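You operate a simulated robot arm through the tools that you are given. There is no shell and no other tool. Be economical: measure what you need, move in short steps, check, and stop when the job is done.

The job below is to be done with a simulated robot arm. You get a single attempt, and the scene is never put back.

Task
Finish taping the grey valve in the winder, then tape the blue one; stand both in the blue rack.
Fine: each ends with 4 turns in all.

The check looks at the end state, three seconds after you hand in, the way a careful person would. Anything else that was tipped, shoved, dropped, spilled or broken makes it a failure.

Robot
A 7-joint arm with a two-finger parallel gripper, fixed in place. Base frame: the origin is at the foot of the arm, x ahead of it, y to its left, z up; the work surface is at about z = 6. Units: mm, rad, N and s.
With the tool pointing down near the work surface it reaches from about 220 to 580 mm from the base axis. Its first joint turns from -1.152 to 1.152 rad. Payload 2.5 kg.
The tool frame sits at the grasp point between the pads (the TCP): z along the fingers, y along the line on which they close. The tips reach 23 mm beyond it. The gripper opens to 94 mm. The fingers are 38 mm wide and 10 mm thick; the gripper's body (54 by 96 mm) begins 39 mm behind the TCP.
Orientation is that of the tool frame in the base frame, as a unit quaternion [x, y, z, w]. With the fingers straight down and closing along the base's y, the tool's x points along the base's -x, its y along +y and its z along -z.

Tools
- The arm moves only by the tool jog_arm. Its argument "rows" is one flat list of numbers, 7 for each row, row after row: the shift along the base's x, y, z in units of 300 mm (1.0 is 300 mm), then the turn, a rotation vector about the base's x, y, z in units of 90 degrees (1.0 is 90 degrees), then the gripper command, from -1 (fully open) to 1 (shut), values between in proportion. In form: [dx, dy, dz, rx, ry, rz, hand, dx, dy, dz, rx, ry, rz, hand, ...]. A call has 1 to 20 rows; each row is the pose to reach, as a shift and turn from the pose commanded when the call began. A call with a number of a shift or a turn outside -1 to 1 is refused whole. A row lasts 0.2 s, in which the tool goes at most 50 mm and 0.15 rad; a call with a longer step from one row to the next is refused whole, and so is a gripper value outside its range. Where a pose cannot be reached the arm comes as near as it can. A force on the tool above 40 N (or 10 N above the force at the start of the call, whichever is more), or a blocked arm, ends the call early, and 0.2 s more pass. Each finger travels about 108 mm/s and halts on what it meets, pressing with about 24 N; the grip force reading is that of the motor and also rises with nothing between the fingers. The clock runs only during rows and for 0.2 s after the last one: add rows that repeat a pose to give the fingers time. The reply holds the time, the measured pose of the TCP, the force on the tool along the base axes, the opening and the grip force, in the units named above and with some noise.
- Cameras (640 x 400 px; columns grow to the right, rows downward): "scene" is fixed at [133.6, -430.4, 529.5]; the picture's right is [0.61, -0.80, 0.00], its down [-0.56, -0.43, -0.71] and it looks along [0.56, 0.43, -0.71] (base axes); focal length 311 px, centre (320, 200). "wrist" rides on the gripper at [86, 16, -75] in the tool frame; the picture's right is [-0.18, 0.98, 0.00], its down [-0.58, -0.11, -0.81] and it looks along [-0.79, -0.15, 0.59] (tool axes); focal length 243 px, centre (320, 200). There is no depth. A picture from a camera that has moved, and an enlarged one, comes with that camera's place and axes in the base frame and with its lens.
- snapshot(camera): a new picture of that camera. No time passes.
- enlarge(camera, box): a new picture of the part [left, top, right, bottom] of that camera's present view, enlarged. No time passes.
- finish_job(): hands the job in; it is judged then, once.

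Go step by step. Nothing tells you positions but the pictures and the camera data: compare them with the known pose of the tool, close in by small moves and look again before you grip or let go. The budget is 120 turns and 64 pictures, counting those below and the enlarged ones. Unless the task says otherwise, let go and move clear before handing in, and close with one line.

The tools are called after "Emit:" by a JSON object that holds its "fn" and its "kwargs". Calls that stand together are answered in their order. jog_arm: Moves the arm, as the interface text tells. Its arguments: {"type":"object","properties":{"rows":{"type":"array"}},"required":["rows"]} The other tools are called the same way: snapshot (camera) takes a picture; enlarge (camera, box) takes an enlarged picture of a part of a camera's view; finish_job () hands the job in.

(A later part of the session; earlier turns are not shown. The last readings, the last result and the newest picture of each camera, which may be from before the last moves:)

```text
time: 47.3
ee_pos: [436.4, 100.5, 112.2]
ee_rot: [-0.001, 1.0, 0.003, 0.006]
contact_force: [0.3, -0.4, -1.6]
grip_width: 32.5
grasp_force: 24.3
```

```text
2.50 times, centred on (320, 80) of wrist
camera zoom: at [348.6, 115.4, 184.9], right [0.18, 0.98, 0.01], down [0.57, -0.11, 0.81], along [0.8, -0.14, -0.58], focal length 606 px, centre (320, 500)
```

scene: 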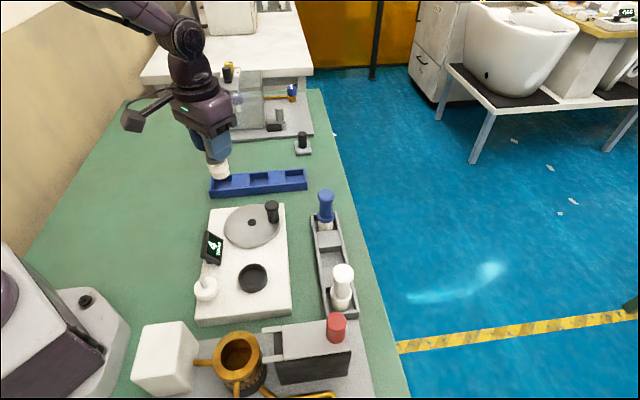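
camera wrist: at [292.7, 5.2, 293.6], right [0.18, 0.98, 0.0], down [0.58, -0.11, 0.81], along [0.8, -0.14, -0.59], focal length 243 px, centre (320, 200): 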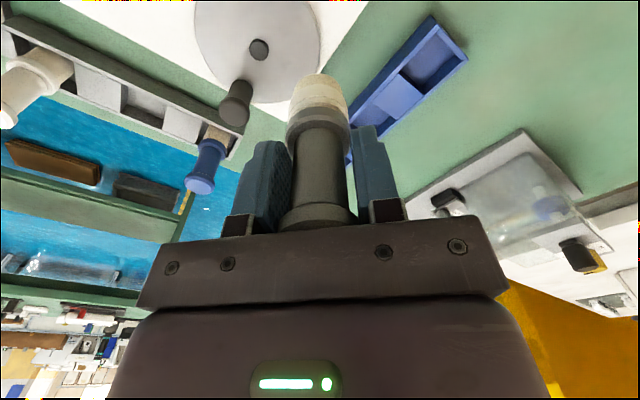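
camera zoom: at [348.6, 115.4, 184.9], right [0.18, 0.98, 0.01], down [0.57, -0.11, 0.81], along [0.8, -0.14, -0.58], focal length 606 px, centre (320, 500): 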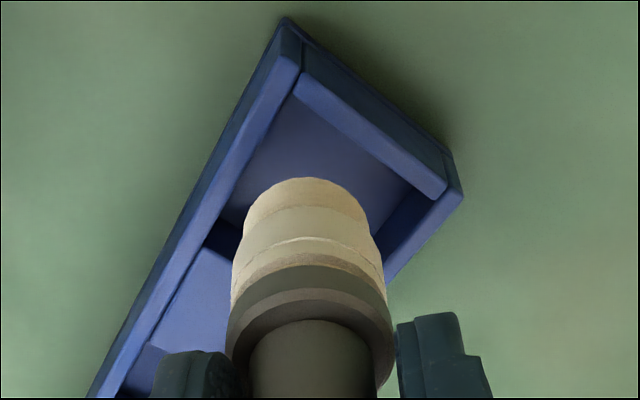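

The bottom was already within the pocket depth, so I'll re-centre at about (433.5, 98) and probe down again gently with a level tool.

Emit:
{"fn": "jog_arm", "kwargs": {"rows": [-0.008, -0.007, -0.01, 0, 0.006, 0, 0.7, -0.008, -0.007, -0.03, 0, 0.006, 0, 0.7, -0.008, -0.007, -0.05, 0, 0.006, 0, 0.7, -0.008, -0.007, -0.06, 0, 0.006, 0, 0.7, -0.008, -0.007, -0.07, 0, 0.006, 0, 0.7, -0.008, -0.007, -0.08, 0, 0.006, 0, 0.7, -0.008, -0.007, -0.09, 0, 0.006, 0, 0.7, -0.008, -0.007, -0.095, 0, 0.006, 0, 0.7]}}

Emit:
{"fn": "enlarge", "kwargs": {"camera": "scene", "box": [190, 130, 270, 210]}}

Emit:
{"fn": "enlarge", "kwargs": {"camera": "wrist", "box": [220, 0, 420, 160]}}

```text
time: 48.6
ee_pos: [434.6, 98.6, 93.3]
ee_rot: [-0.002, 1.0, 0.003, 0.003]
contact_force: [-1.1, -0.2, 4.1]
grip_width: 32.3
grasp_force: 23.9
stopped in row 6: the force on the tool passed its limit (the readings are from after the stop); the commanded pose is now the measured one
```

```text
5.00 times, centred on (230, 170) of scene
camera zoom: at [133.6, -430.4, 529.5], right [0.61, -0.8, 0.0], down [-0.56, -0.43, -0.71], along [0.56, 0.43, -0.71], focal length 1556 px, centre (770, 350)
```

zoom: 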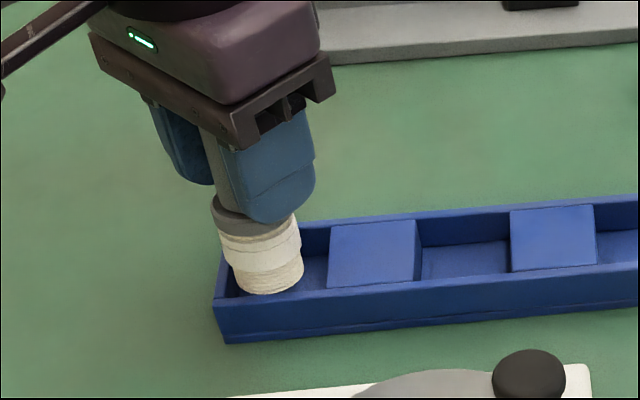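

```text
2.50 times, centred on (320, 80) of wrist
camera zoom: at [348.1, 113.9, 168.6], right [0.18, 0.98, 0.01], down [0.58, -0.11, 0.81], along [0.8, -0.14, -0.59], focal length 606 px, centre (320, 500)
```

zoom: 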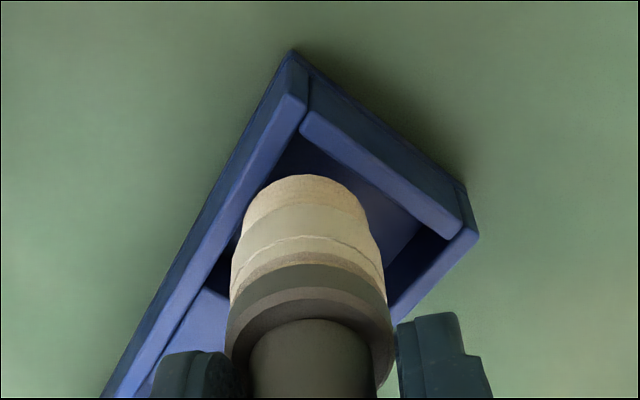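

It stops at the same height from two positions with clear gaps to the walls, so the valve is on the pocket floor. I'll open only slightly, keeping it caged, and check.

Emit:
{"fn": "jog_arm", "kwargs": {"rows": [0, 0, 0, 0, 0, 0, 0.25, 0, 0, 0, 0, 0, 0, 0.2, 0, 0, 0, 0, 0, 0, 0.2]}}

Emit:
{"fn": "enlarge", "kwargs": {"camera": "scene", "box": [190, 130, 270, 210]}}

Emit:
{"fn": "enlarge", "kwargs": {"camera": "wrist", "box": [220, 0, 420, 160]}}

```text
time: 49.4
ee_pos: [435.6, 99.3, 94.9]
ee_rot: [-0.002, 1.0, 0.004, 0.004]
contact_force: [1.7, 0.8, 7.3]
grip_width: 36.9
grasp_force: 0.1
```

```text
5.00 times, centred on (230, 170) of scene
camera zoom: at [133.6, -430.4, 529.5], right [0.61, -0.8, 0.0], down [-0.56, -0.43, -0.71], along [0.56, 0.43, -0.71], focal length 1556 px, centre (770, 350)
```

zoom: 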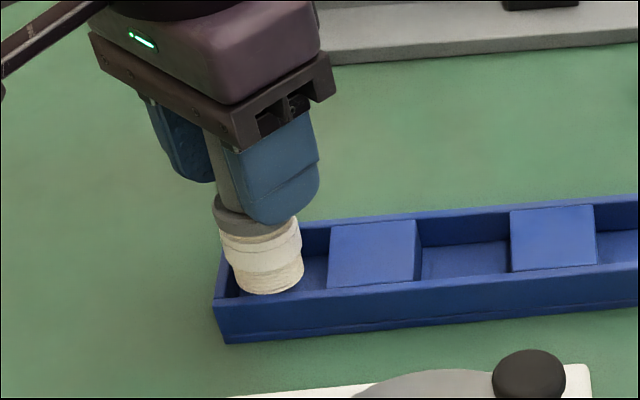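

```text
2.50 times, centred on (320, 80) of wrist
camera zoom: at [348.2, 113.9, 168.5], right [0.18, 0.98, 0.01], down [0.58, -0.11, 0.81], along [0.8, -0.14, -0.59], focal length 606 px, centre (320, 500)
```

zoom: 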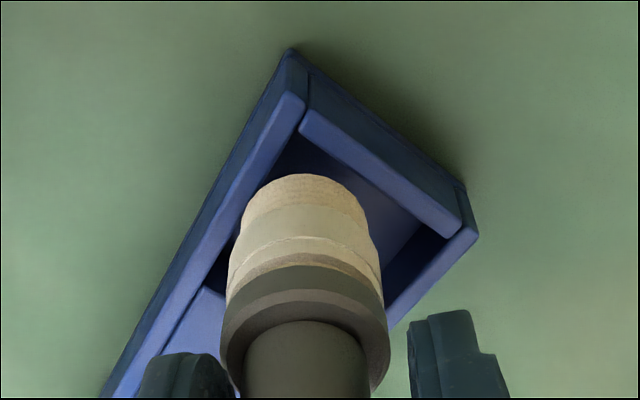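

The valve stays put. I'll open fully and rise straight up.

Emit:
{"fn": "jog_arm", "kwargs": {"rows": [0, 0, 0, 0, 0, 0, 0, 0, 0, 0, 0, 0, 0, -0.4, 0, 0, 0, 0, 0, 0, -0.4, 0, 0, 0.1, 0, 0, 0, -0.4, 0, 0, 0.22, 0, 0, 0, -0.4, 0, 0, 0.36, 0, 0, 0, -0.4, -0.08, -0.1, 0.4, 0, 0, 0, -0.4, -0.08, -0.1, 0.4, 0, 0, 0, -0.4]}}

Emit:
{"fn": "enlarge", "kwargs": {"camera": "scene", "box": [180, 120, 360, 320]}}

Emit:
{"fn": "snapshot", "kwargs": {"camera": "wrist"}}

```text
time: 51.2
ee_pos: [409.9, 66.6, 215.0]
ee_rot: [-0.002, 1.0, 0.003, 0.003]
contact_force: [-0.2, -0.2, -0.6]
grip_width: 65.7
grasp_force: 0.0
```

```text
2.00 times, centred on (270, 220) of scene
camera zoom: at [133.6, -430.4, 529.5], right [0.61, -0.8, 0.0], down [-0.56, -0.43, -0.71], along [0.56, 0.43, -0.71], focal length 622 px, centre (420, 160)
```

zoom: 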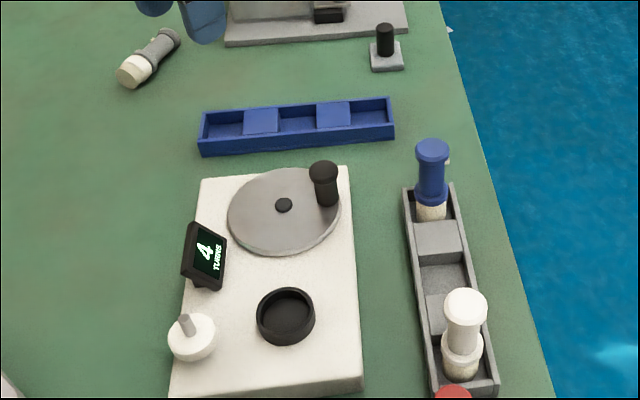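

```text
25 pictures are left
camera wrist: at [323.0, 81.6, 289.6], right [0.18, 0.98, 0.01], down [0.58, -0.11, 0.81], along [0.8, -0.14, -0.59], focal length 243 px, centre (320, 200)
```

wrist: 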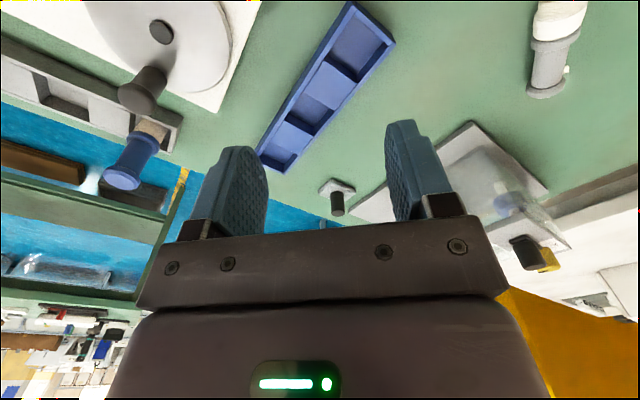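

The valve had been resting on the rim and fell onto the table beyond the rack; nothing else appears disturbed. It lies around (430, 290) to (511, 312), cap end away. To stand it up I need the hand yawed about 165° and then pitched, so I'll test that yaw in free air first.

Emit:
{"fn": "jog_arm", "kwargs": {"rows": [0, 0, 0.03, 0, 0, -0.09, -0.4, 0, 0, 0.06, 0, 0, -0.18, -0.4, 0, 0, 0.06, 0, 0, -0.27, -0.4, 0, 0, 0.06, 0, 0, -0.36, -0.4, 0, 0, 0.06, 0, 0, -0.45, -0.4, 0, 0, 0.06, 0, 0, -0.54, -0.4, 0, 0, 0.06, 0, 0, -0.63, -0.4, 0, 0, 0.06, 0, 0, -0.72, -0.4, 0, 0, 0.06, 0, 0, -0.81, -0.4, 0, 0, 0.06, 0, 0, -0.9, -0.4]}}

Emit:
{"fn": "jog_arm", "kwargs": {"rows": [0, 0.05, 0, 0, 0, -0.09, -0.4, 0, 0.1, 0, 0, 0, -0.18, -0.4, 0, 0.15, 0, 0, 0, -0.27, -0.4, 0, 0.2, 0, 0, 0, -0.36, -0.4, 0, 0.2, 0, 0, 0, -0.45, -0.4, 0, 0.2, 0, 0, 0, -0.54, -0.4, 0, 0.2, 0, 0, 0, -0.63, -0.4, 0, 0.2, 0, 0, 0, -0.72, -0.4, 0, 0.2, 0, 0, 0, -0.81, -0.4, 0, 0.2, 0, 0, 0, -0.9, -0.4]}}

```text
time: 53.4
ee_pos: [410.8, 68.7, 232.4]
ee_rot: [0.65, 0.76, 0.0, 0.004]
contact_force: [0.1, 0.5, 0.3]
grip_width: 65.8
grasp_force: 0.2
```

```text
time: 55.6
ee_pos: [410.3, 128.7, 230.3]
ee_rot: [0.988, 0.157, -0.002, 0.003]
contact_force: [-0.1, -1.0, -0.1]
grip_width: 65.3
grasp_force: 0.1
```

The yaw works. Now I'll measure the lying valve in the scene view.

Emit:
{"fn": "enlarge", "kwargs": {"camera": "scene", "box": [150, 110, 230, 170]}}

```text
6.67 times, centred on (190, 140) of scene
camera zoom: at [133.6, -430.4, 529.5], right [0.61, -0.8, 0.0], down [-0.56, -0.43, -0.71], along [0.56, 0.43, -0.71], focal length 2075 px, centre (1187, 600)
```

zoom: 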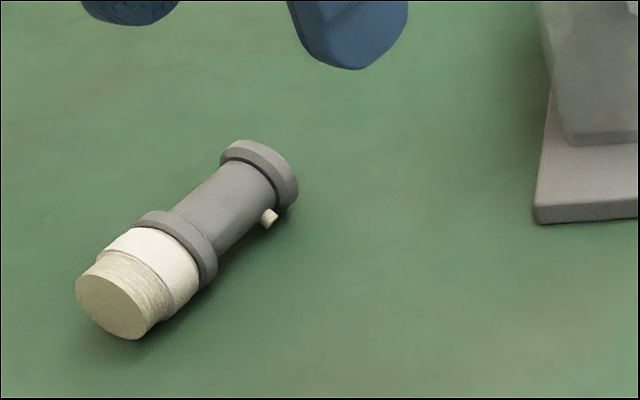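

It has rolled a bit farther since; its flange is now near (441, 333) with its axis at about 18°. I'll move above it and re-check its position.

Emit:
{"fn": "jog_arm", "kwargs": {"rows": [0.025, 0.13, -0.06, 0, 0, 0, -0.4, 0.05, 0.27, -0.12, 0, 0, 0, -0.4, 0.075, 0.41, -0.18, 0, 0, 0, -0.4, 0.1, 0.55, -0.24, 0, 0, 0, -0.4, 0.127, 0.685, -0.3, 0, 0, 0, -0.4, 0.127, 0.685, -0.37, 0, 0, 0, -0.4, 0.127, 0.685, -0.37, 0, 0, 0, -0.4]}}

Emit:
{"fn": "enlarge", "kwargs": {"camera": "scene", "box": [130, 90, 230, 170]}}

```text
time: 57.2
ee_pos: [448.0, 334.3, 121.7]
ee_rot: [0.987, 0.159, -0.002, 0.004]
contact_force: [-0.1, -0.5, -0.5]
grip_width: 65.6
grasp_force: 0.0
```

```text
5.00 times, centred on (180, 130) of scene
camera zoom: at [133.7, -430.3, 529.5], right [0.61, -0.8, 0.0], down [-0.56, -0.43, -0.71], along [0.56, 0.43, -0.71], focal length 1556 px, centre (1020, 550)
```

zoom: 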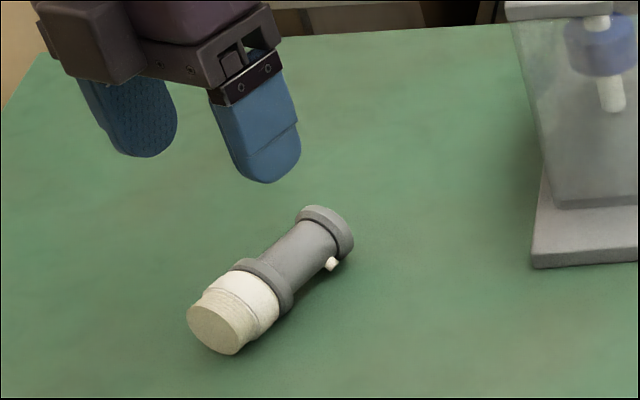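

The valve is at rest and the hand is directly above its flange. I'll descend and grip it.

Emit:
{"fn": "jog_arm", "kwargs": {"rows": [0.002, 0, -0.1, 0, 0, 0, -0.4, 0.005, 0.002, -0.2, 0, 0, 0, -0.4, 0.005, 0.002, -0.26, 0, 0, 0, -0.4, 0.005, 0.002, -0.3, 0, 0, 0, -0.4, 0.005, 0.002, -0.3, 0, 0, 0, -0.1, 0.005, 0.002, -0.3, 0, 0, 0, 0.3, 0.005, 0.002, -0.3, 0, 0, 0, 0.7, 0.005, 0.002, -0.3, 0, 0, 0, 0.7]}}

Emit:
{"fn": "enlarge", "kwargs": {"camera": "scene", "box": [130, 90, 230, 170]}}

```text
time: 59.0
ee_pos: [439.5, 332.8, 33.1]
ee_rot: [0.987, 0.158, -0.001, 0.003]
contact_force: [-0.4, 0.1, -0.1]
grip_width: 34.7
grasp_force: 24.8
out of reach, approached as far as the arm can: row 2, 3, 4, 5, 6, 7, 8
```

```text
5.00 times, centred on (180, 130) of scene
camera zoom: at [133.6, -430.4, 529.5], right [0.61, -0.8, 0.0], down [-0.56, -0.43, -0.71], along [0.56, 0.43, -0.71], focal length 1556 px, centre (1020, 550)
```

zoom: 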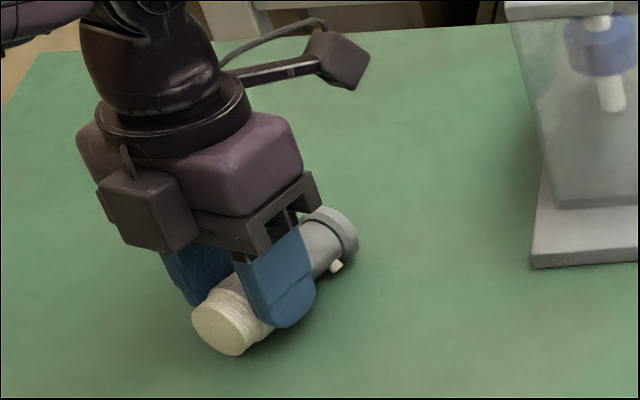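

Gripped on the flange. I'll lift straight up and pull in to an open area.

Emit:
{"fn": "jog_arm", "kwargs": {"rows": [-0.03, -0.01, 0.05, 0, 0, 0, 0.8, -0.04, -0.03, 0.15, 0, 0, 0, 0.8, -0.06, -0.1, 0.26, 0, 0, 0, 0.8, -0.082, -0.18, 0.36, 0, 0, 0, 0.8, -0.082, -0.217, 0.394, 0, 0, 0, 0.8, -0.082, -0.217, 0.394, 0, 0, 0, 0.8]}}

Emit:
{"fn": "jog_arm", "kwargs": {"rows": [0, 0, 0, 0.0278, -0.0856, 0, 0.8, 0, 0, 0, 0.0556, -0.1712, 0, 0.8, 0, 0, 0, 0.0834, -0.2568, 0, 0.8, 0, 0, 0, 0.1112, -0.3424, 0, 0.8, 0, 0, 0, 0.139, -0.428, 0, 0.8, 0, 0, 0, 0.1668, -0.5136, 0, 0.8, 0, 0, 0, 0.1668, -0.5136, 0, 0.8]}}

Emit:
{"fn": "enlarge", "kwargs": {"camera": "scene", "box": [110, 60, 270, 180]}}

```text
time: 60.4
ee_pos: [414.7, 267.3, 151.2]
ee_rot: [0.987, 0.159, -0.002, 0.004]
contact_force: [0.0, -0.3, -1.1]
grip_width: 34.3
grasp_force: 24.4
```

```text
time: 62.0
ee_pos: [414.9, 269.3, 151.9]
ee_rot: [0.901, 0.144, 0.405, -0.061]
contact_force: [0.2, 0.1, -2.1]
grip_width: 34.7
grasp_force: 24.0
```

```text
3.33 times, centred on (190, 120) of scene
camera zoom: at [133.6, -430.4, 529.5], right [0.61, -0.8, 0.0], down [-0.56, -0.43, -0.71], along [0.56, 0.43, -0.71], focal length 1038 px, centre (753, 467)
```

zoom: 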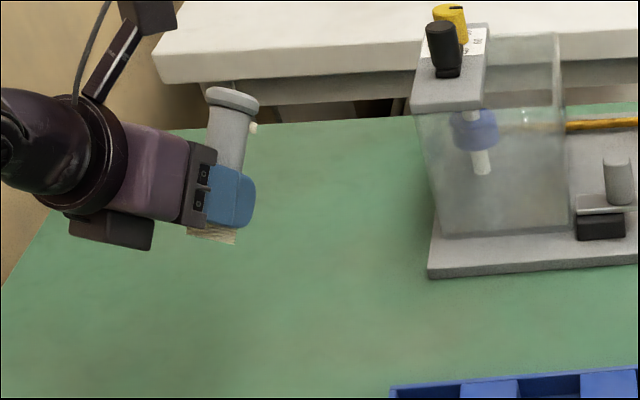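

The tilt is going well and the arm reaches. Completing the remaining ~41°.

Emit:
{"fn": "jog_arm", "kwargs": {"rows": [0, 0, 0, 0.0278, -0.0856, 0, 0.8, 0, 0, 0, 0.0556, -0.1712, 0, 0.8, 0, 0, 0, 0.0834, -0.2568, 0, 0.8, 0, 0, 0, 0.1112, -0.3424, 0, 0.8, 0, 0, 0, 0.142, -0.4365, 0, 0.8, 0, 0, 0, 0.142, -0.4365, 0, 0.8]}}

Emit:
{"fn": "enlarge", "kwargs": {"camera": "scene", "box": [110, 60, 270, 180]}}

```text
refused: row 5 steps farther than a row can; nothing moved
```

```text
3.33 times, centred on (190, 120) of scene
camera zoom: at [133.6, -430.4, 529.5], right [0.61, -0.8, 0.0], down [-0.56, -0.43, -0.71], along [0.56, 0.43, -0.71], focal length 1038 px, centre (753, 467)
```

zoom: 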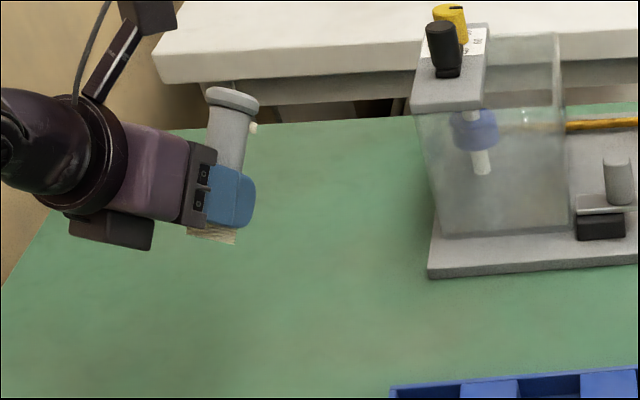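

Splitting the last step.

Emit:
{"fn": "jog_arm", "kwargs": {"rows": [0, 0, 0, 0.0278, -0.0856, 0, 0.8, 0, 0, 0, 0.0556, -0.1712, 0, 0.8, 0, 0, 0, 0.0834, -0.2568, 0, 0.8, 0, 0, 0, 0.1112, -0.3424, 0, 0.8, 0, 0, 0, 0.13, -0.4, 0, 0.8, 0, 0, 0, 0.142, -0.4365, 0, 0.8, 0, 0, 0, 0.142, -0.4365, 0, 0.8]}}

Emit:
{"fn": "enlarge", "kwargs": {"camera": "scene", "box": [110, 60, 270, 180]}}

```text
time: 63.6
ee_pos: [413.9, 268.5, 152.2]
ee_rot: [0.7, 0.109, 0.697, -0.107]
contact_force: [0.0, -0.3, -2.2]
grip_width: 34.3
grasp_force: 24.0
```

```text
3.33 times, centred on (190, 120) of scene
camera zoom: at [133.6, -430.4, 529.5], right [0.61, -0.8, 0.0], down [-0.56, -0.43, -0.71], along [0.56, 0.43, -0.71], focal length 1038 px, centre (753, 467)
```

zoom: 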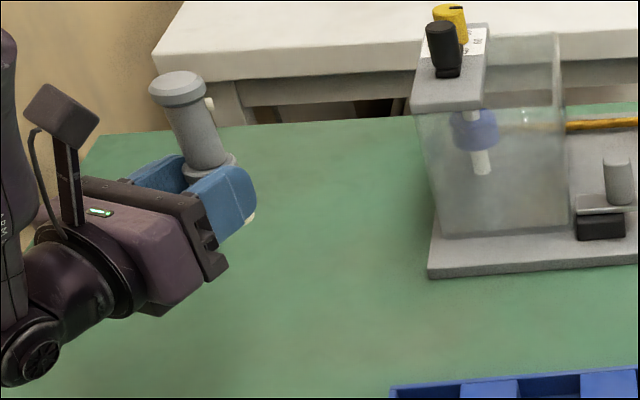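

The valve is upright with the hand horizontal. I'll ease the pitch back about 9° for wrist clearance and lower toward the open table.

Emit:
{"fn": "jog_arm", "kwargs": {"rows": [0, 0, -0.1, -0.015, 0.05, 0, 0.8, 0, 0, -0.2, -0.031, 0.095, 0, 0.8, 0, 0, -0.26, -0.031, 0.095, 0, 0.8, 0, 0, -0.3, -0.031, 0.095, 0, 0.8, 0, 0, -0.3, -0.031, 0.095, 0, 0.8]}}

Emit:
{"fn": "enlarge", "kwargs": {"camera": "scene", "box": [110, 90, 250, 190]}}

```text
time: 64.8
ee_pos: [417.3, 268.2, 60.9]
ee_rot: [0.754, 0.119, 0.639, -0.098]
contact_force: [-0.6, 0.2, -1.2]
grip_width: 34.3
grasp_force: 23.9
```

```text
4.00 times, centred on (180, 140) of scene
camera zoom: at [133.6, -430.4, 529.5], right [0.61, -0.8, 0.0], down [-0.56, -0.43, -0.71], along [0.56, 0.43, -0.71], focal length 1245 px, centre (880, 440)
```

zoom: 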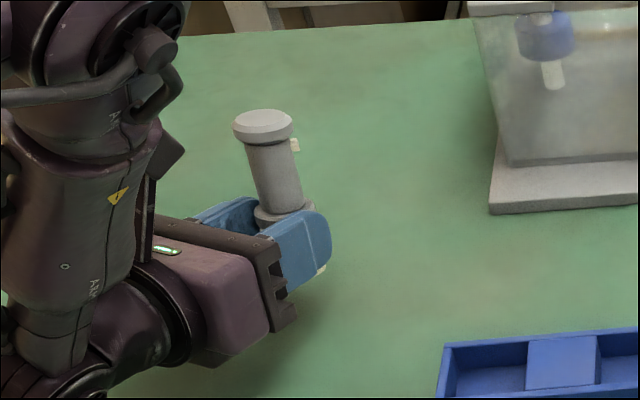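

Lowering in small steps until the base meets the table.

Emit:
{"fn": "jog_arm", "kwargs": {"rows": [0, 0, -0.015, 0, 0, 0, 0.8, 0, 0, -0.025, 0, 0, 0, 0.8, 0, 0, -0.032, 0, 0, 0, 0.8, 0, 0, -0.038, 0, 0, 0, 0.8, 0, 0, -0.044, 0, 0, 0, 0.8, 0, 0, -0.05, 0, 0, 0, 0.8, 0, 0, -0.055, 0, 0, 0, 0.8, 0, 0, -0.06, 0, 0, 0, 0.8]}}

```text
time: 66.6
ee_pos: [415.0, 268.0, 42.6]
ee_rot: [0.753, 0.118, 0.64, -0.097]
contact_force: [-0.2, -1.1, -0.7]
grip_width: 34.3
grasp_force: 24.4
```

Emit:
{"fn": "jog_arm", "kwargs": {"rows": [0, 0, -0.005, 0, 0, 0, 0.8, 0, 0, -0.01, 0, 0, 0, 0.8, 0, 0, -0.015, 0, 0, 0, 0.8, 0, 0, -0.02, 0, 0, 0, 0.8, 0, 0, -0.025, 0, 0, 0, 0.8, 0, 0, -0.03, 0, 0, 0, 0.8]}}

Emit:
{"fn": "enlarge", "kwargs": {"camera": "scene", "box": [110, 90, 250, 190]}}

```text
time: 67.7
ee_pos: [415.0, 268.5, 40.6]
ee_rot: [0.75, 0.117, 0.643, -0.099]
contact_force: [-2.7, -2.2, 3.9]
grip_width: 34.5
grasp_force: 24.0
stopped in row 5: the force on the tool passed its limit (the readings are from after the stop); the commanded pose is now the measured one
```

```text
4.00 times, centred on (180, 140) of scene
camera zoom: at [133.6, -430.4, 529.5], right [0.61, -0.8, 0.0], down [-0.56, -0.43, -0.71], along [0.56, 0.43, -0.71], focal length 1245 px, centre (880, 440)
```

zoom: 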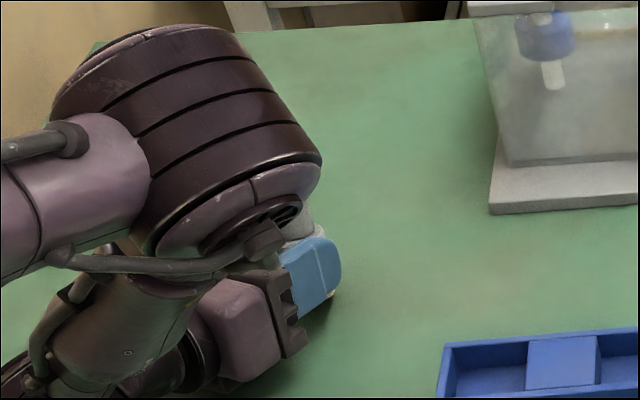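

The base has met the table at about 9° lean. I'll reduce the lean to about 4° and then open slowly.

Emit:
{"fn": "jog_arm", "kwargs": {"rows": [0, 0, 0.004, 0.008, -0.025, 0, 0.8, 0, 0, 0.004, 0.016, -0.05, 0, 0.8, 0, 0, 0.002, 0.019, -0.06, 0, 0.8, 0, 0, 0, 0.019, -0.06, 0, 0.8]}}

```text
time: 68.3
ee_pos: [415.8, 269.9, 43.5]
ee_rot: [0.725, 0.114, 0.671, -0.105]
contact_force: [-1.5, -2.3, 3.1]
grip_width: 34.5
grasp_force: 24.1
stopped in row 2: the force on the tool passed its limit (the readings are from after the stop); the commanded pose is now the measured one
```

Emit:
{"fn": "snapshot", "kwargs": {"camera": "wrist"}}

Emit:
{"fn": "snapshot", "kwargs": {"camera": "scene"}}

```text
16 pictures are left
camera wrist: at [356.3, 234.2, 136.9], right [0.28, -0.94, -0.18], down [-0.84, -0.15, -0.52], along [0.46, 0.3, -0.84], focal length 243 px, centre (320, 200)
```

wrist: 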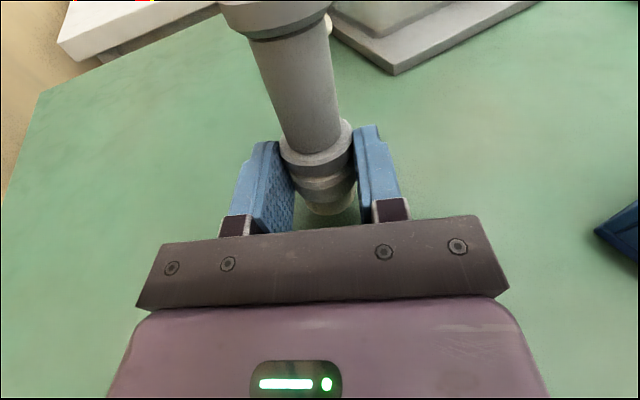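

```text
15 pictures are left
```

scene: 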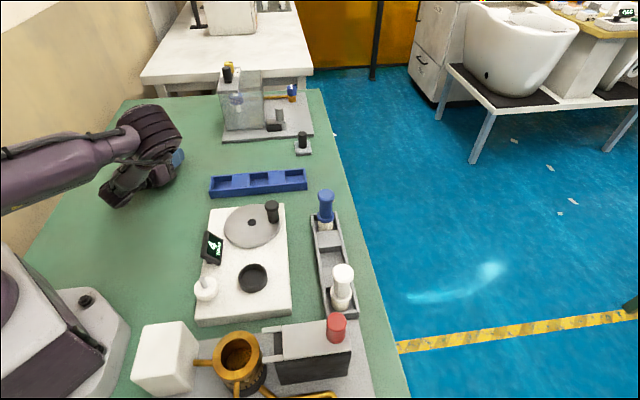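

The valve seems near upright with its base a few mm above the table. I'll try to lower a little more at this pitch.

Emit:
{"fn": "jog_arm", "kwargs": {"rows": [0, 0, -0.004, 0, 0, 0, 0.8, 0, 0, -0.008, 0, 0, 0, 0.8, 0, 0, -0.012, 0, 0, 0, 0.8, 0, 0, -0.016, 0, 0, 0, 0.8, 0, 0, -0.02, 0, 0, 0, 0.8]}}

```text
time: 69.0
ee_pos: [416.1, 270.8, 44.7]
ee_rot: [0.723, 0.112, 0.673, -0.104]
contact_force: [-2.0, -1.4, 4.2]
grip_width: 34.5
grasp_force: 23.7
stopped in row 3: the force on the tool passed its limit (the readings are from after the stop); the commanded pose is now the measured one
```

The reaction suggests the valve base itself is on the table. I'll open the fingers gradually and look.

Emit:
{"fn": "jog_arm", "kwargs": {"rows": [0, 0, 0, 0, 0, 0, 0.24, 0, 0, 0, 0, 0, 0, 0.2, 0, 0, 0, 0, 0, 0, 0.1, 0, 0, 0, 0, 0, 0, 0, 0, 0, 0, 0, 0, 0, 0]}}

Emit:
{"fn": "snapshot", "kwargs": {"camera": "wrist"}}

```text
time: 70.2
ee_pos: [417.6, 271.2, 45.8]
ee_rot: [0.721, 0.111, 0.675, -0.105]
contact_force: [0.8, 0.8, 3.1]
grip_width: 46.9
grasp_force: 0.1
```

```text
14 pictures are left
camera wrist: at [356.1, 234.6, 136.7], right [0.28, -0.94, -0.18], down [-0.84, -0.15, -0.52], along [0.47, 0.3, -0.83], focal length 243 px, centre (320, 200)
```

wrist: 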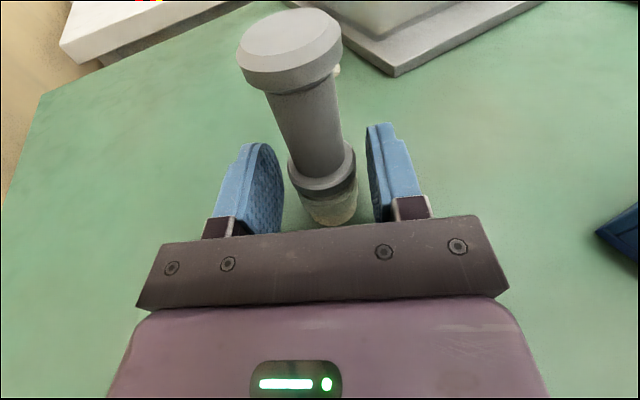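

The grey valve is standing free at about (423, 270). I'll open wide and back straight out along the hand's axis.

Emit:
{"fn": "jog_arm", "kwargs": {"rows": [0, 0, 0, 0, 0, 0, -0.4, 0, 0, 0, 0, 0, 0, -0.7, -0.03, -0.01, 0.001, 0, 0, 0, -0.7, -0.09, -0.03, 0.005, 0, 0, 0, -0.7, -0.17, -0.055, 0.015, 0, 0, 0, -0.7, -0.25, -0.081, 0.03, 0, 0, 0, -0.7, -0.3, -0.097, 0.05, 0, 0, 0, -0.7, -0.3, -0.097, 0.15, 0, 0, 0, -0.7, -0.3, -0.097, 0.3, 0, 0, 0, -0.7]}}

Emit:
{"fn": "snapshot", "kwargs": {"camera": "scene"}}

```text
time: 72.2
ee_pos: [324.5, 241.2, 134.9]
ee_rot: [0.723, 0.112, 0.674, -0.104]
contact_force: [0.3, -0.5, 0.1]
grip_width: 79.8
grasp_force: 0.1
```

```text
13 pictures are left
```

scene: 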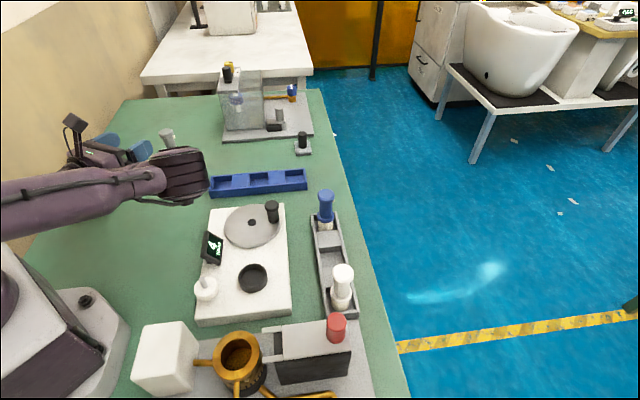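

The valve stands upright. Raising the hand and rotating it back to pointing down.

Emit:
{"fn": "jog_arm", "kwargs": {"rows": [0, 0, 0.12, 0, 0, 0, -0.4, 0, 0, 0.25, 0, 0, 0, -0.4, 0, 0, 0.33, -0.0267, 0.0821, 0, -0.4, 0, 0, 0.33, -0.0534, 0.1642, 0, -0.4, 0, 0, 0.33, -0.0801, 0.2463, 0, -0.4, 0, 0, 0.33, -0.1068, 0.3284, 0, -0.4, 0, 0, 0.33, -0.1335, 0.4105, 0, -0.4, 0, 0, 0.33, -0.1602, 0.4926, 0, -0.4, 0, 0, 0.33, -0.1869, 0.5747, 0, -0.4, 0, 0, 0.33, -0.2136, 0.6568, 0, -0.4, 0, 0, 0.33, -0.2403, 0.7389, 0, -0.4, 0, 0, 0.33, -0.267, 0.821, 0, -0.4, 0, 0, 0.33, -0.2936, 0.9035, 0, -0.4, 0, 0, 0.33, -0.2936, 0.9035, 0, -0.4]}}

```text
time: 75.2
ee_pos: [325.9, 241.7, 233.2]
ee_rot: [0.988, 0.156, 0.003, 0.002]
contact_force: [-0.8, 0.0, 0.2]
grip_width: 65.3
grasp_force: 0.1
```

Turning the yaw back to the default orientation.

Emit:
{"fn": "jog_arm", "kwargs": {"rows": [0, 0, 0, 0, 0, 0.09, -0.4, 0, 0, 0, 0, 0, 0.18, -0.4, 0, 0, 0, 0, 0, 0.27, -0.4, 0, 0, 0, 0, 0, 0.36, -0.4, 0, 0, 0, 0, 0, 0.45, -0.4, 0, 0, 0, 0, 0, 0.54, -0.4, 0, 0, 0, 0, 0, 0.63, -0.4, 0, 0, 0, 0, 0, 0.72, -0.4, 0, 0, 0, 0, 0, 0.81, -0.4, 0, 0, 0, 0, 0, 0.9, -0.4]}}

Emit:
{"fn": "jog_arm", "kwargs": {"rows": [0, 0, 0, 0, 0, 0.09, -0.4, 0, 0, 0, 0, 0, 0.18, -0.4, 0, 0, 0, 0, 0, 0.27, -0.4, 0, 0, 0, 0, 0, 0.36, -0.4, 0, 0, 0, 0, 0, 0.45, -0.4, 0, 0, 0, 0, 0, 0.54, -0.4, 0, 0, 0, 0, 0, 0.63, -0.4, 0, 0, 0, 0, 0, 0.72, -0.4, 0, 0, 0, 0, 0, 0.81, -0.4, 0, 0, 0, 0, 0, 0.9, -0.4, 0.1, 0.03, 0, 0, 0, 0.9, -0.4, 0.2, 0.06, 0, 0, 0, 0.9, -0.4, 0.2, 0.06, 0, 0, 0, 0.9, -0.4]}}

Emit:
{"fn": "snapshot", "kwargs": {"camera": "wrist"}}

```text
time: 77.4
ee_pos: [325.3, 242.5, 233.6]
ee_rot: [0.649, 0.761, 0.005, 0.0]
contact_force: [-0.1, -1.1, 0.1]
grip_width: 65.6
grasp_force: 0.0
```

```text
time: 80.2
ee_pos: [385.7, 260.9, 233.0]
ee_rot: [0.0, 1.0, 0.004, -0.005]
contact_force: [0.3, 0.3, 0.2]
grip_width: 65.9
grasp_force: 0.0
```

```text
12 pictures are left
camera wrist: at [300.7, 276.4, 309.6], right [0.18, 0.98, 0.01], down [0.59, -0.11, 0.8], along [0.79, -0.14, -0.6], focal length 243 px, centre (320, 200)
```

wrist: 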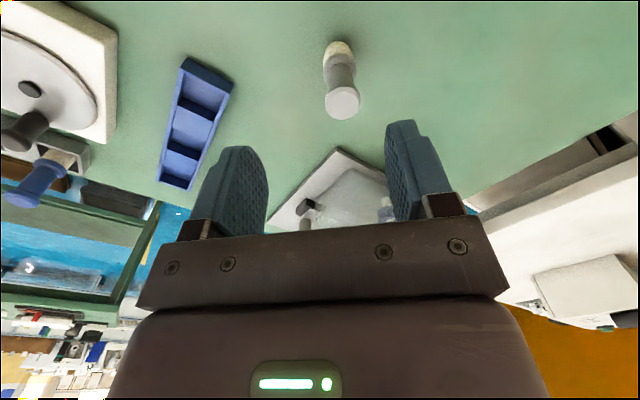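

The standing valve is at about (427, 275) with its top at z≈107. I'll go above it and descend with a wide opening.

Emit:
{"fn": "jog_arm", "kwargs": {"rows": [0.07, 0.02, -0.08, -0.005, -0.006, 0, -0.7, 0.138, 0.045, -0.17, -0.005, -0.006, 0, -0.7, 0.138, 0.045, -0.29, -0.005, -0.006, 0, -0.7, 0.138, 0.045, -0.29, -0.005, -0.006, 0, -0.7]}}

Emit:
{"fn": "snapshot", "kwargs": {"camera": "wrist"}}

```text
time: 81.2
ee_pos: [427.2, 271.6, 146.5]
ee_rot: [-0.001, 1.0, -0.001, 0.001]
contact_force: [0.2, -0.5, 0.5]
grip_width: 79.9
grasp_force: 0.0
```

```text
11 pictures are left
camera wrist: at [341.7, 287.3, 221.4], right [0.18, 0.98, 0.0], down [0.58, -0.11, 0.81], along [0.79, -0.15, -0.59], focal length 243 px, centre (320, 200)
```

wrist: 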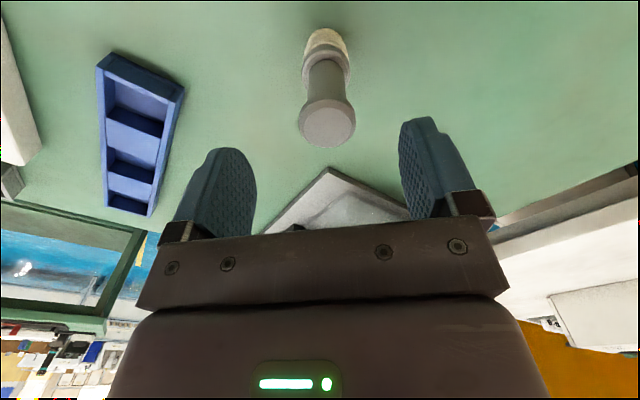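

The valve is at (427, 276). I'll shift y by +4.5 mm, descend and grip.

Emit:
{"fn": "jog_arm", "kwargs": {"rows": [0, 0.015, 0, 0, 0, 0, -0.7, 0, 0.015, -0.08, 0, 0, 0, -0.7, 0, 0.015, -0.16, 0, 0, 0, -0.7, 0, 0.015, -0.225, 0, 0, 0, -0.7, 0, 0.015, -0.225, 0, 0, 0, -0.4, 0, 0.015, -0.225, 0, 0, 0, 0, 0, 0.015, -0.225, 0, 0, 0, 0.3, 0, 0.015, -0.225, 0, 0, 0, 0.7, 0, 0.015, -0.225, 0, 0, 0, 0.7]}}

```text
time: 83.2
ee_pos: [428.2, 275.8, 79.7]
ee_rot: [0.0, 1.0, 0.0, 0.0]
contact_force: [-0.4, -0.1, 0.3]
grip_width: 33.1
grasp_force: 23.5
```

Gripped (33 mm). I'll lift and carry it over the left pocket.

Emit:
{"fn": "jog_arm", "kwargs": {"rows": [0, 0, 0.1, 0, 0, 0, 0.7, 0, 0, 0.2, 0, 0, 0, 0.7, 0, -0.1, 0.28, 0, 0, 0, 0.7, 0.01, -0.22, 0.28, 0, 0, 0, 0.7, 0.02, -0.34, 0.28, 0, 0, 0, 0.7, 0.03, -0.46, 0.28, 0, 0, 0, 0.7, 0.033, -0.588, 0.25, 0, 0, 0, 0.7, 0.033, -0.588, 0.16, 0, 0, 0, 0.7, 0.033, -0.588, 0.103, 0, 0, 0, 0.7, 0.033, -0.588, 0.103, 0, 0, 0, 0.7]}}

Emit:
{"fn": "enlarge", "kwargs": {"camera": "scene", "box": [180, 130, 300, 210]}}

Emit:
{"fn": "enlarge", "kwargs": {"camera": "wrist", "box": [220, 0, 420, 160]}}

```text
time: 85.4
ee_pos: [437.4, 101.2, 109.6]
ee_rot: [0.0, 1.0, 0.0, 0.0]
contact_force: [-0.4, 0.3, -2.6]
grip_width: 33.0
grasp_force: 24.4
```

```text
5.00 times, centred on (240, 170) of scene
camera zoom: at [133.6, -430.4, 529.5], right [0.61, -0.8, 0.0], down [-0.56, -0.43, -0.71], along [0.56, 0.43, -0.71], focal length 1556 px, centre (720, 350)
```

zoom: 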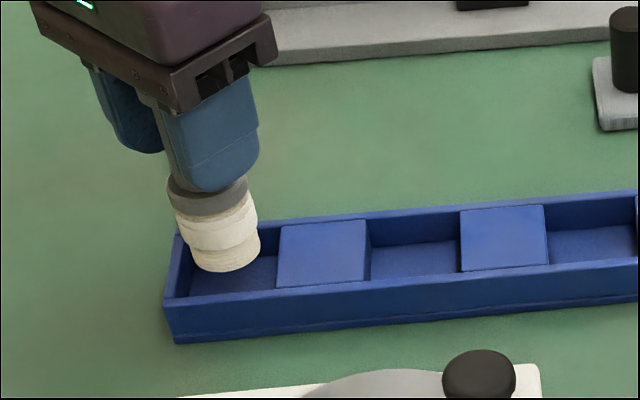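

```text
2.50 times, centred on (320, 80) of wrist
camera zoom: at [350.9, 117.3, 184.5], right [0.18, 0.98, 0.0], down [0.58, -0.11, 0.81], along [0.79, -0.15, -0.59], focal length 606 px, centre (320, 500)
```

zoom: 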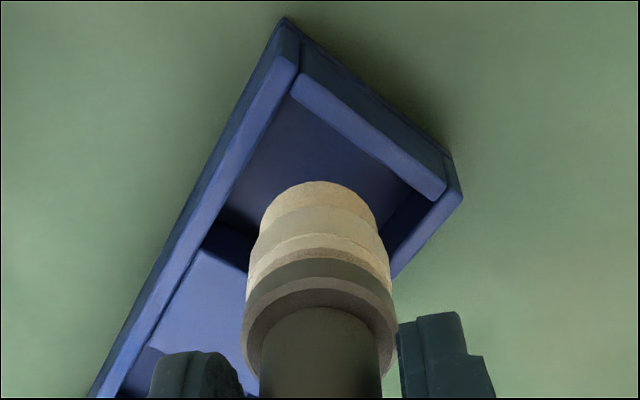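

Re-measuring shows the rim is at about z=25 (I had mistaken a shadow for the base), so earlier the base was sitting on the rim. The base is now centred on the pocket at ≈ (435, 101). I'll descend and expect floor contact near TCP z≈82.

Emit:
{"fn": "jog_arm", "kwargs": {"rows": [0, 0, -0.02, 0, 0, 0, 0.7, 0, 0, -0.04, 0, 0, 0, 0.7, 0, 0, -0.055, 0, 0, 0, 0.7, 0, 0, -0.07, 0, 0, 0, 0.7, 0, 0, -0.08, 0, 0, 0, 0.7, 0, 0, -0.088, 0, 0, 0, 0.7, 0, 0, -0.095, 0, 0, 0, 0.7, 0, 0, -0.1, 0, 0, 0, 0.7]}}

```text
time: 87.2
ee_pos: [439.7, 101.6, 81.2]
ee_rot: [0.001, 1.0, 0.0, 0.003]
contact_force: [0.1, -2.9, 22.7]
grip_width: 33.8
grasp_force: 24.4
```

Floor contact at z=81, well below the rim. Releasing gently and rising.

Emit:
{"fn": "jog_arm", "kwargs": {"rows": [0, 0, 0.004, 0, 0, 0, 0.7, 0, 0, 0.004, 0, 0, 0, 0.2, 0, 0, 0.004, 0, 0, 0, 0.1, 0, 0, 0.004, 0, 0, 0, -0.2, 0, 0, 0.004, 0, 0, 0, -0.4, 0, 0, 0.004, 0, 0, 0, -0.4, 0, 0, 0.1, 0, 0, 0, -0.4, 0, 0, 0.22, 0, 0, 0, -0.4, 0, 0, 0.36, 0, 0, 0, -0.4, 0, 0, 0.5, 0, 0, 0, -0.4]}}

Emit:
{"fn": "snapshot", "kwargs": {"camera": "scene"}}

```text
time: 89.4
ee_pos: [435.8, 100.0, 230.7]
ee_rot: [0.001, 1.0, 0.0, 0.0]
contact_force: [0.5, -0.6, -0.2]
grip_width: 65.7
grasp_force: 0.1
```

```text
8 pictures are left
```

scene: 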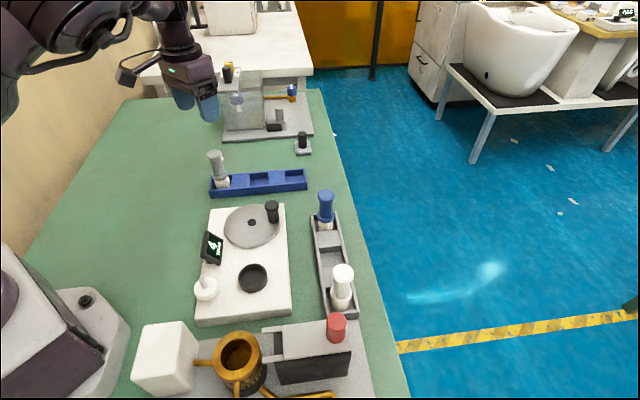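

The grey valve now stands in the blue rack. Next is the blue valve at ≈ (485, -175.5) with its top at z≈111; moving above it.

Emit:
{"fn": "jog_arm", "kwargs": {"rows": [0.02, -0.12, 0, 0, 0, 0, -0.4, 0.04, -0.26, 0, 0, 0, 0, -0.4, 0.07, -0.4, 0, 0, 0, 0, -0.4, 0.1, -0.54, 0, 0, 0, 0, -0.4, 0.13, -0.68, 0, 0, 0, 0, -0.4, 0.15, -0.82, 0, 0, 0, 0, -0.4, 0.165, -0.918, -0.05, 0, 0, 0, -0.4, 0.165, -0.918, -0.19, 0, 0, 0, -0.4, 0.165, -0.918, -0.27, 0, 0, 0, -0.4, 0.165, -0.918, -0.27, 0, 0, 0, -0.4]}}

Emit:
{"fn": "snapshot", "kwargs": {"camera": "wrist"}}

```text
time: 91.6
ee_pos: [485.6, -173.1, 149.4]
ee_rot: [-0.001, 1.0, 0.001, 0.0]
contact_force: [-0.3, -1.1, 0.4]
grip_width: 65.7
grasp_force: 0.1
```

```text
7 pictures are left
camera wrist: at [399.7, -157.3, 225.1], right [0.18, 0.98, 0.0], down [0.58, -0.11, 0.81], along [0.79, -0.15, -0.59], focal length 243 px, centre (320, 200)
```

wrist: 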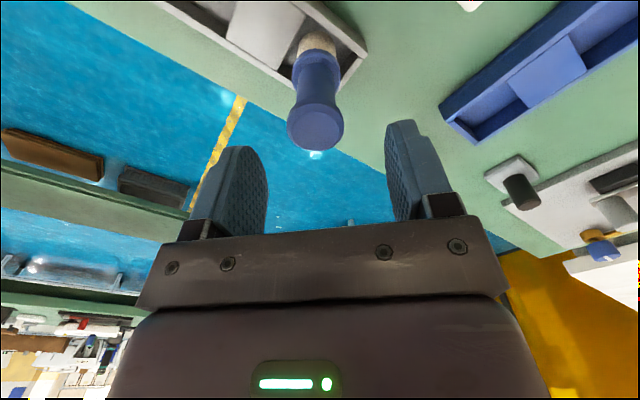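

The cap is at (486, -176). I'll shift y by -3 mm, descend and grip.

Emit:
{"fn": "jog_arm", "kwargs": {"rows": [0, -0.01, -0.05, 0, 0, 0, -0.4, 0, -0.01, -0.14, 0, 0, 0, -0.4, 0, -0.01, -0.22, 0, 0, 0, -0.4, 0, -0.01, -0.22, 0, 0, 0, -0.1, 0, -0.01, -0.22, 0, 0, 0, 0.3, 0, -0.01, -0.22, 0, 0, 0, 0.7, 0, -0.01, -0.22, 0, 0, 0, 0.7, 0, -0.01, -0.22, 0, 0, 0, 0.7]}}

Emit:
{"fn": "jog_arm", "kwargs": {"rows": [0, 0, 0.04, 0, 0, 0, 0.7, 0, 0, 0.1, 0, 0, 0, 0.7, 0, 0, 0.22, 0, 0, 0, 0.7, 0, 0, 0.36, 0, 0, 0, 0.7, 0, 0, 0.4, 0, 0, 0, 0.7]}}

```text
time: 93.4
ee_pos: [485.5, -176.9, 84.8]
ee_rot: [0.0, 1.0, 0.0, 0.0]
contact_force: [-0.4, -0.2, 0.4]
grip_width: 32.2
grasp_force: 24.1
```

```text
time: 94.6
ee_pos: [484.9, -176.0, 201.5]
ee_rot: [0.0, 1.0, 0.0, 0.0]
contact_force: [1.1, -0.2, -0.9]
grip_width: 32.2
grasp_force: 24.5
```

The blue valve is free of its pocket. Carrying it over the chuck at ≈ (293.6, -160).

Emit:
{"fn": "jog_arm", "kwargs": {"rows": [-0.13, 0.01, 0, 0, 0, 0, 0.7, -0.27, 0.02, 0, 0, 0, 0, 0.7, -0.4, 0.03, 0, 0, 0, 0, 0.7, -0.53, 0.04, 0, 0, 0, 0, 0.7, -0.638, 0.053, 0, 0, 0, 0, 0.7, -0.638, 0.053, -0.1, 0, 0, 0, 0.7, -0.638, 0.053, -0.2, 0, 0, 0, 0.7, -0.638, 0.053, -0.2, 0, 0, 0, 0.7]}}

Emit:
{"fn": "enlarge", "kwargs": {"camera": "scene", "box": [190, 190, 310, 310]}}

```text
time: 96.4
ee_pos: [295.6, -160.2, 142.2]
ee_rot: [0.001, 1.0, -0.002, 0.0]
contact_force: [0.1, -0.1, -1.6]
grip_width: 32.5
grasp_force: 23.9
out of reach, approached as far as the arm can: row 3, 4, 5, 6
```

```text
3.33 times, centred on (250, 250) of scene
camera zoom: at [133.6, -430.4, 529.5], right [0.61, -0.8, 0.0], down [-0.56, -0.43, -0.71], along [0.56, 0.43, -0.71], focal length 1038 px, centre (553, 33)
```

zoom: 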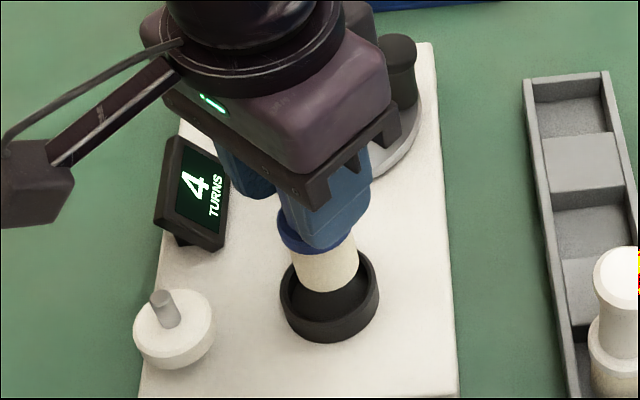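

Aligned over the chuck within about 2 mm. Lowering in small steps.

Emit:
{"fn": "jog_arm", "kwargs": {"rows": [0, 0, -0.02, 0, 0, 0, 0.7, 0, 0, -0.04, 0, 0, 0, 0.7, 0, 0, -0.06, 0, 0, 0, 0.7, 0, 0, -0.075, 0, 0, 0, 0.7, 0, 0, -0.085, 0, 0, 0, 0.7, 0, 0, -0.095, 0, 0, 0, 0.7, 0, 0, -0.102, 0, 0, 0, 0.7, 0, 0, -0.108, 0, 0, 0, 0.7]}}

```text
time: 98.2
ee_pos: [294.5, -161.5, 111.8]
ee_rot: [0.0, 1.0, -0.001, 0.002]
contact_force: [-1.9, 2.1, 22.3]
grip_width: 32.3
grasp_force: 24.2
```

Seated at the same depth as the grey one. Releasing, rising and going above the crank knob.

Emit:
{"fn": "jog_arm", "kwargs": {"rows": [0, 0, 0.003, 0, 0, 0, 0.2, 0, 0, 0.003, 0, 0, 0, 0, 0, 0, 0.003, 0, 0, 0, -0.4, 0, 0, 0.003, 0, 0, 0, -0.4, 0, 0, 0.12, 0, 0, 0, -0.4, 0, 0, 0.25, 0, 0, 0, -0.4, 0, 0, 0.3, 0, 0, 0, -0.4, 0.13, 0.06, 0.3, 0, 0, 0, -0.4, 0.26, 0.13, 0.3, 0, 0, 0, -0.4, 0.397, 0.203, 0.3, 0, 0, 0, -0.4, 0.397, 0.203, 0.15, 0, 0, 0, -0.4, 0.397, 0.203, 0.15, 0, 0, 0, -0.4]}}

Emit:
{"fn": "enlarge", "kwargs": {"camera": "scene", "box": [180, 150, 340, 310]}}

```text
time: 100.8
ee_pos: [414.5, -99.5, 155.6]
ee_rot: [0.0, 1.0, 0.0, 0.0]
contact_force: [0.4, 0.9, 0.0]
grip_width: 65.9
grasp_force: 0.0
out of reach, approached as far as the arm can: row 5, 6, 7, 8
```

```text
2.50 times, centred on (260, 230) of scene
camera zoom: at [133.7, -430.4, 529.5], right [0.61, -0.8, 0.0], down [-0.56, -0.43, -0.71], along [0.56, 0.43, -0.71], focal length 778 px, centre (470, 125)
```

zoom: 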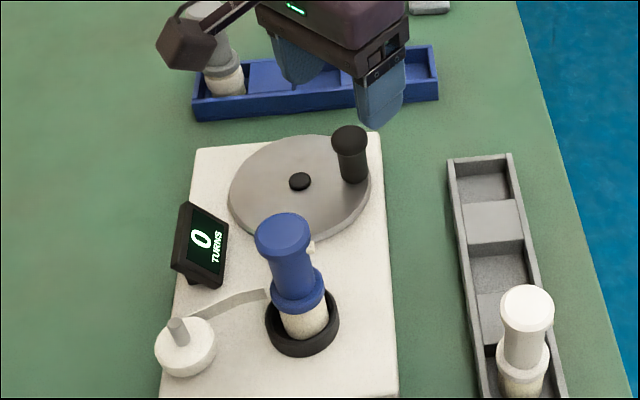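

The display shows 0 with the tape attached, so the blue valve needs 4 full clockwise turns. Gripping the knob.

Emit:
{"fn": "jog_arm", "kwargs": {"rows": [-0.006, -0.001, -0.1, 0, 0, 0, -0.4, -0.006, -0.001, -0.2, 0, 0, 0, -0.4, -0.006, -0.001, -0.232, 0, 0, 0, -0.4, -0.006, -0.001, -0.232, 0, 0, 0, 0.2, -0.006, -0.001, -0.232, 0, 0, 0, 0.6, -0.006, -0.001, -0.232, 0, 0, 0, 0.6, -0.006, -0.001, -0.232, 0, 0, 0, 0.6]}}

Emit:
{"fn": "jog_arm", "kwargs": {"rows": [-0.0155, -0.014, -0.001, 0, 0, 0, 0.6, -0.0329, -0.0257, -0.001, 0, 0, 0, 0.6, -0.0517, -0.0349, -0.001, 0, 0, 0, 0.6, -0.0716, -0.0413, -0.001, 0, 0, 0, 0.6, -0.0922, -0.045, -0.002, 0, 0, 0, 0.6, -0.1131, -0.0457, -0.002, 0, 0, 0, 0.6, -0.1339, -0.0435, -0.002, 0, 0, 0, 0.6, -0.1542, -0.0385, -0.002, 0, 0, 0, 0.6, -0.1737, -0.0306, -0.004, 0, 0, 0, 0.6, -0.1918, -0.0201, -0.004, 0, 0, 0, 0.6, -0.2083, -0.0073, -0.004, 0, 0, 0, 0.6, -0.2228, 0.0078, -0.004, 0, 0, 0, 0.6, -0.2351, 0.0247, -0.005, 0, 0, 0, 0.6, -0.2449, 0.0432, -0.005, 0, 0, 0, 0.6, -0.2521, 0.0629, -0.005, 0, 0, 0, 0.6, -0.2564, 0.0833, -0.005, 0, 0, 0, 0.6, -0.2579, 0.1042, -0.006, 0, 0, 0, 0.6, -0.2564, 0.1251, -0.006, 0, 0, 0, 0.6, -0.2521, 0.1455, -0.006, 0, 0, 0, 0.6, -0.2449, 0.1652, -0.006, 0, 0, 0, 0.6]}}

```text
time: 102.4
ee_pos: [410.6, -101.0, 86.1]
ee_rot: [0.0, 1.0, 0.001, 0.0]
contact_force: [-3.1, 3.5, -2.4]
grip_width: 27.8
grasp_force: 44.7
```

```text
time: 105.6
ee_pos: [339.3, -83.2, 86.5]
ee_rot: [0.001, 1.0, -0.003, 0.001]
contact_force: [-1.2, 0.5, 4.4]
grip_width: 27.7
grasp_force: 44.6
stopped in row 16: the force on the tool passed its limit (the readings are from after the stop); the commanded pose is now the measured one
```

Progress to about -160°. The tool pushed down a bit, so I'll keep z level now and continue.

Emit:
{"fn": "jog_arm", "kwargs": {"rows": [-0.011, 0.0185, 0, 0, 0, 0, 0.6, -0.014, 0.0392, 0, 0, 0, 0, 0.6, -0.014, 0.0601, 0, 0, 0, 0, 0.6, -0.011, 0.0809, 0, 0, 0, 0, 0.6, -0.0053, 0.101, 0, 0, 0, 0, 0.6, 0.0032, 0.1201, 0, 0, 0, 0, 0.6, 0.0143, 0.1378, 0, 0, 0, 0, 0.6, 0.0278, 0.1539, 0, 0, 0, 0, 0.6, 0.0433, 0.1679, 0, 0, 0, 0, 0.6, 0.0607, 0.1796, 0, 0, 0, 0, 0.6, 0.0795, 0.1887, 0, 0, 0, 0, 0.6, 0.0994, 0.1952, 0, 0, 0, 0, 0.6, 0.12, 0.1988, 0, 0, 0, 0, 0.6, 0.1409, 0.1996, 0, 0, 0, 0, 0.6, 0.1617, 0.1974, 0, 0, 0, 0, 0.6, 0.182, 0.1923, 0, 0, 0, 0, 0.6, 0.2014, 0.1845, 0, 0, 0, 0, 0.6, 0.2195, 0.174, 0, 0, 0, 0, 0.6, 0.236, 0.1611, 0, 0, 0, 0, 0.6, 0.2506, 0.1461, 0, 0, 0, 0, 0.6]}}

```text
time: 109.8
ee_pos: [412.7, -38.1, 86.3]
ee_rot: [-0.001, 1.0, -0.002, 0.001]
contact_force: [-2.8, -2.6, 13.6]
grip_width: 27.8
grasp_force: 45.0
```

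Good. Next block: 40° to -120°, which passes one full turn.

Emit:
{"fn": "jog_arm", "kwargs": {"rows": [0.0122, -0.0168, 0.002, 0, 0, 0, 0.6, 0.022, -0.0353, 0.002, 0, 0, 0, 0.6, 0.0292, -0.055, 0.002, 0, 0, 0, 0.6, 0.0335, -0.0755, 0.002, 0, 0, 0, 0.6, 0.035, -0.0963, 0.002, 0, 0, 0, 0.6, 0.0335, -0.1172, 0.002, 0, 0, 0, 0.6, 0.0292, -0.1377, 0.002, 0, 0, 0, 0.6, 0.022, -0.1573, 0.002, 0, 0, 0, 0.6, 0.0122, -0.1758, 0.002, 0, 0, 0, 0.6, -0.0001, -0.1928, 0.002, 0, 0, 0, 0.6, -0.0146, -0.2078, 0.002, 0, 0, 0, 0.6, -0.0311, -0.2207, 0.002, 0, 0, 0, 0.6, -0.0492, -0.2312, 0.002, 0, 0, 0, 0.6, -0.0687, -0.239, 0.002, 0, 0, 0, 0.6, -0.089, -0.2441, 0.002, 0, 0, 0, 0.6, -0.1098, -0.2462, 0.002, 0, 0, 0, 0.6, -0.1307, -0.2455, 0.002, 0, 0, 0, 0.6, -0.1513, -0.2419, 0.002, 0, 0, 0, 0.6, -0.1712, -0.2354, 0.002, 0, 0, 0, 0.6, -0.19, -0.2262, 0.002, 0, 0, 0, 0.6]}}

```text
time: 114.0
ee_pos: [356.0, -105.8, 86.4]
ee_rot: [0.0, 1.0, -0.003, 0.003]
contact_force: [-1.8, -1.3, 3.9]
grip_width: 27.8
grasp_force: 44.5
```

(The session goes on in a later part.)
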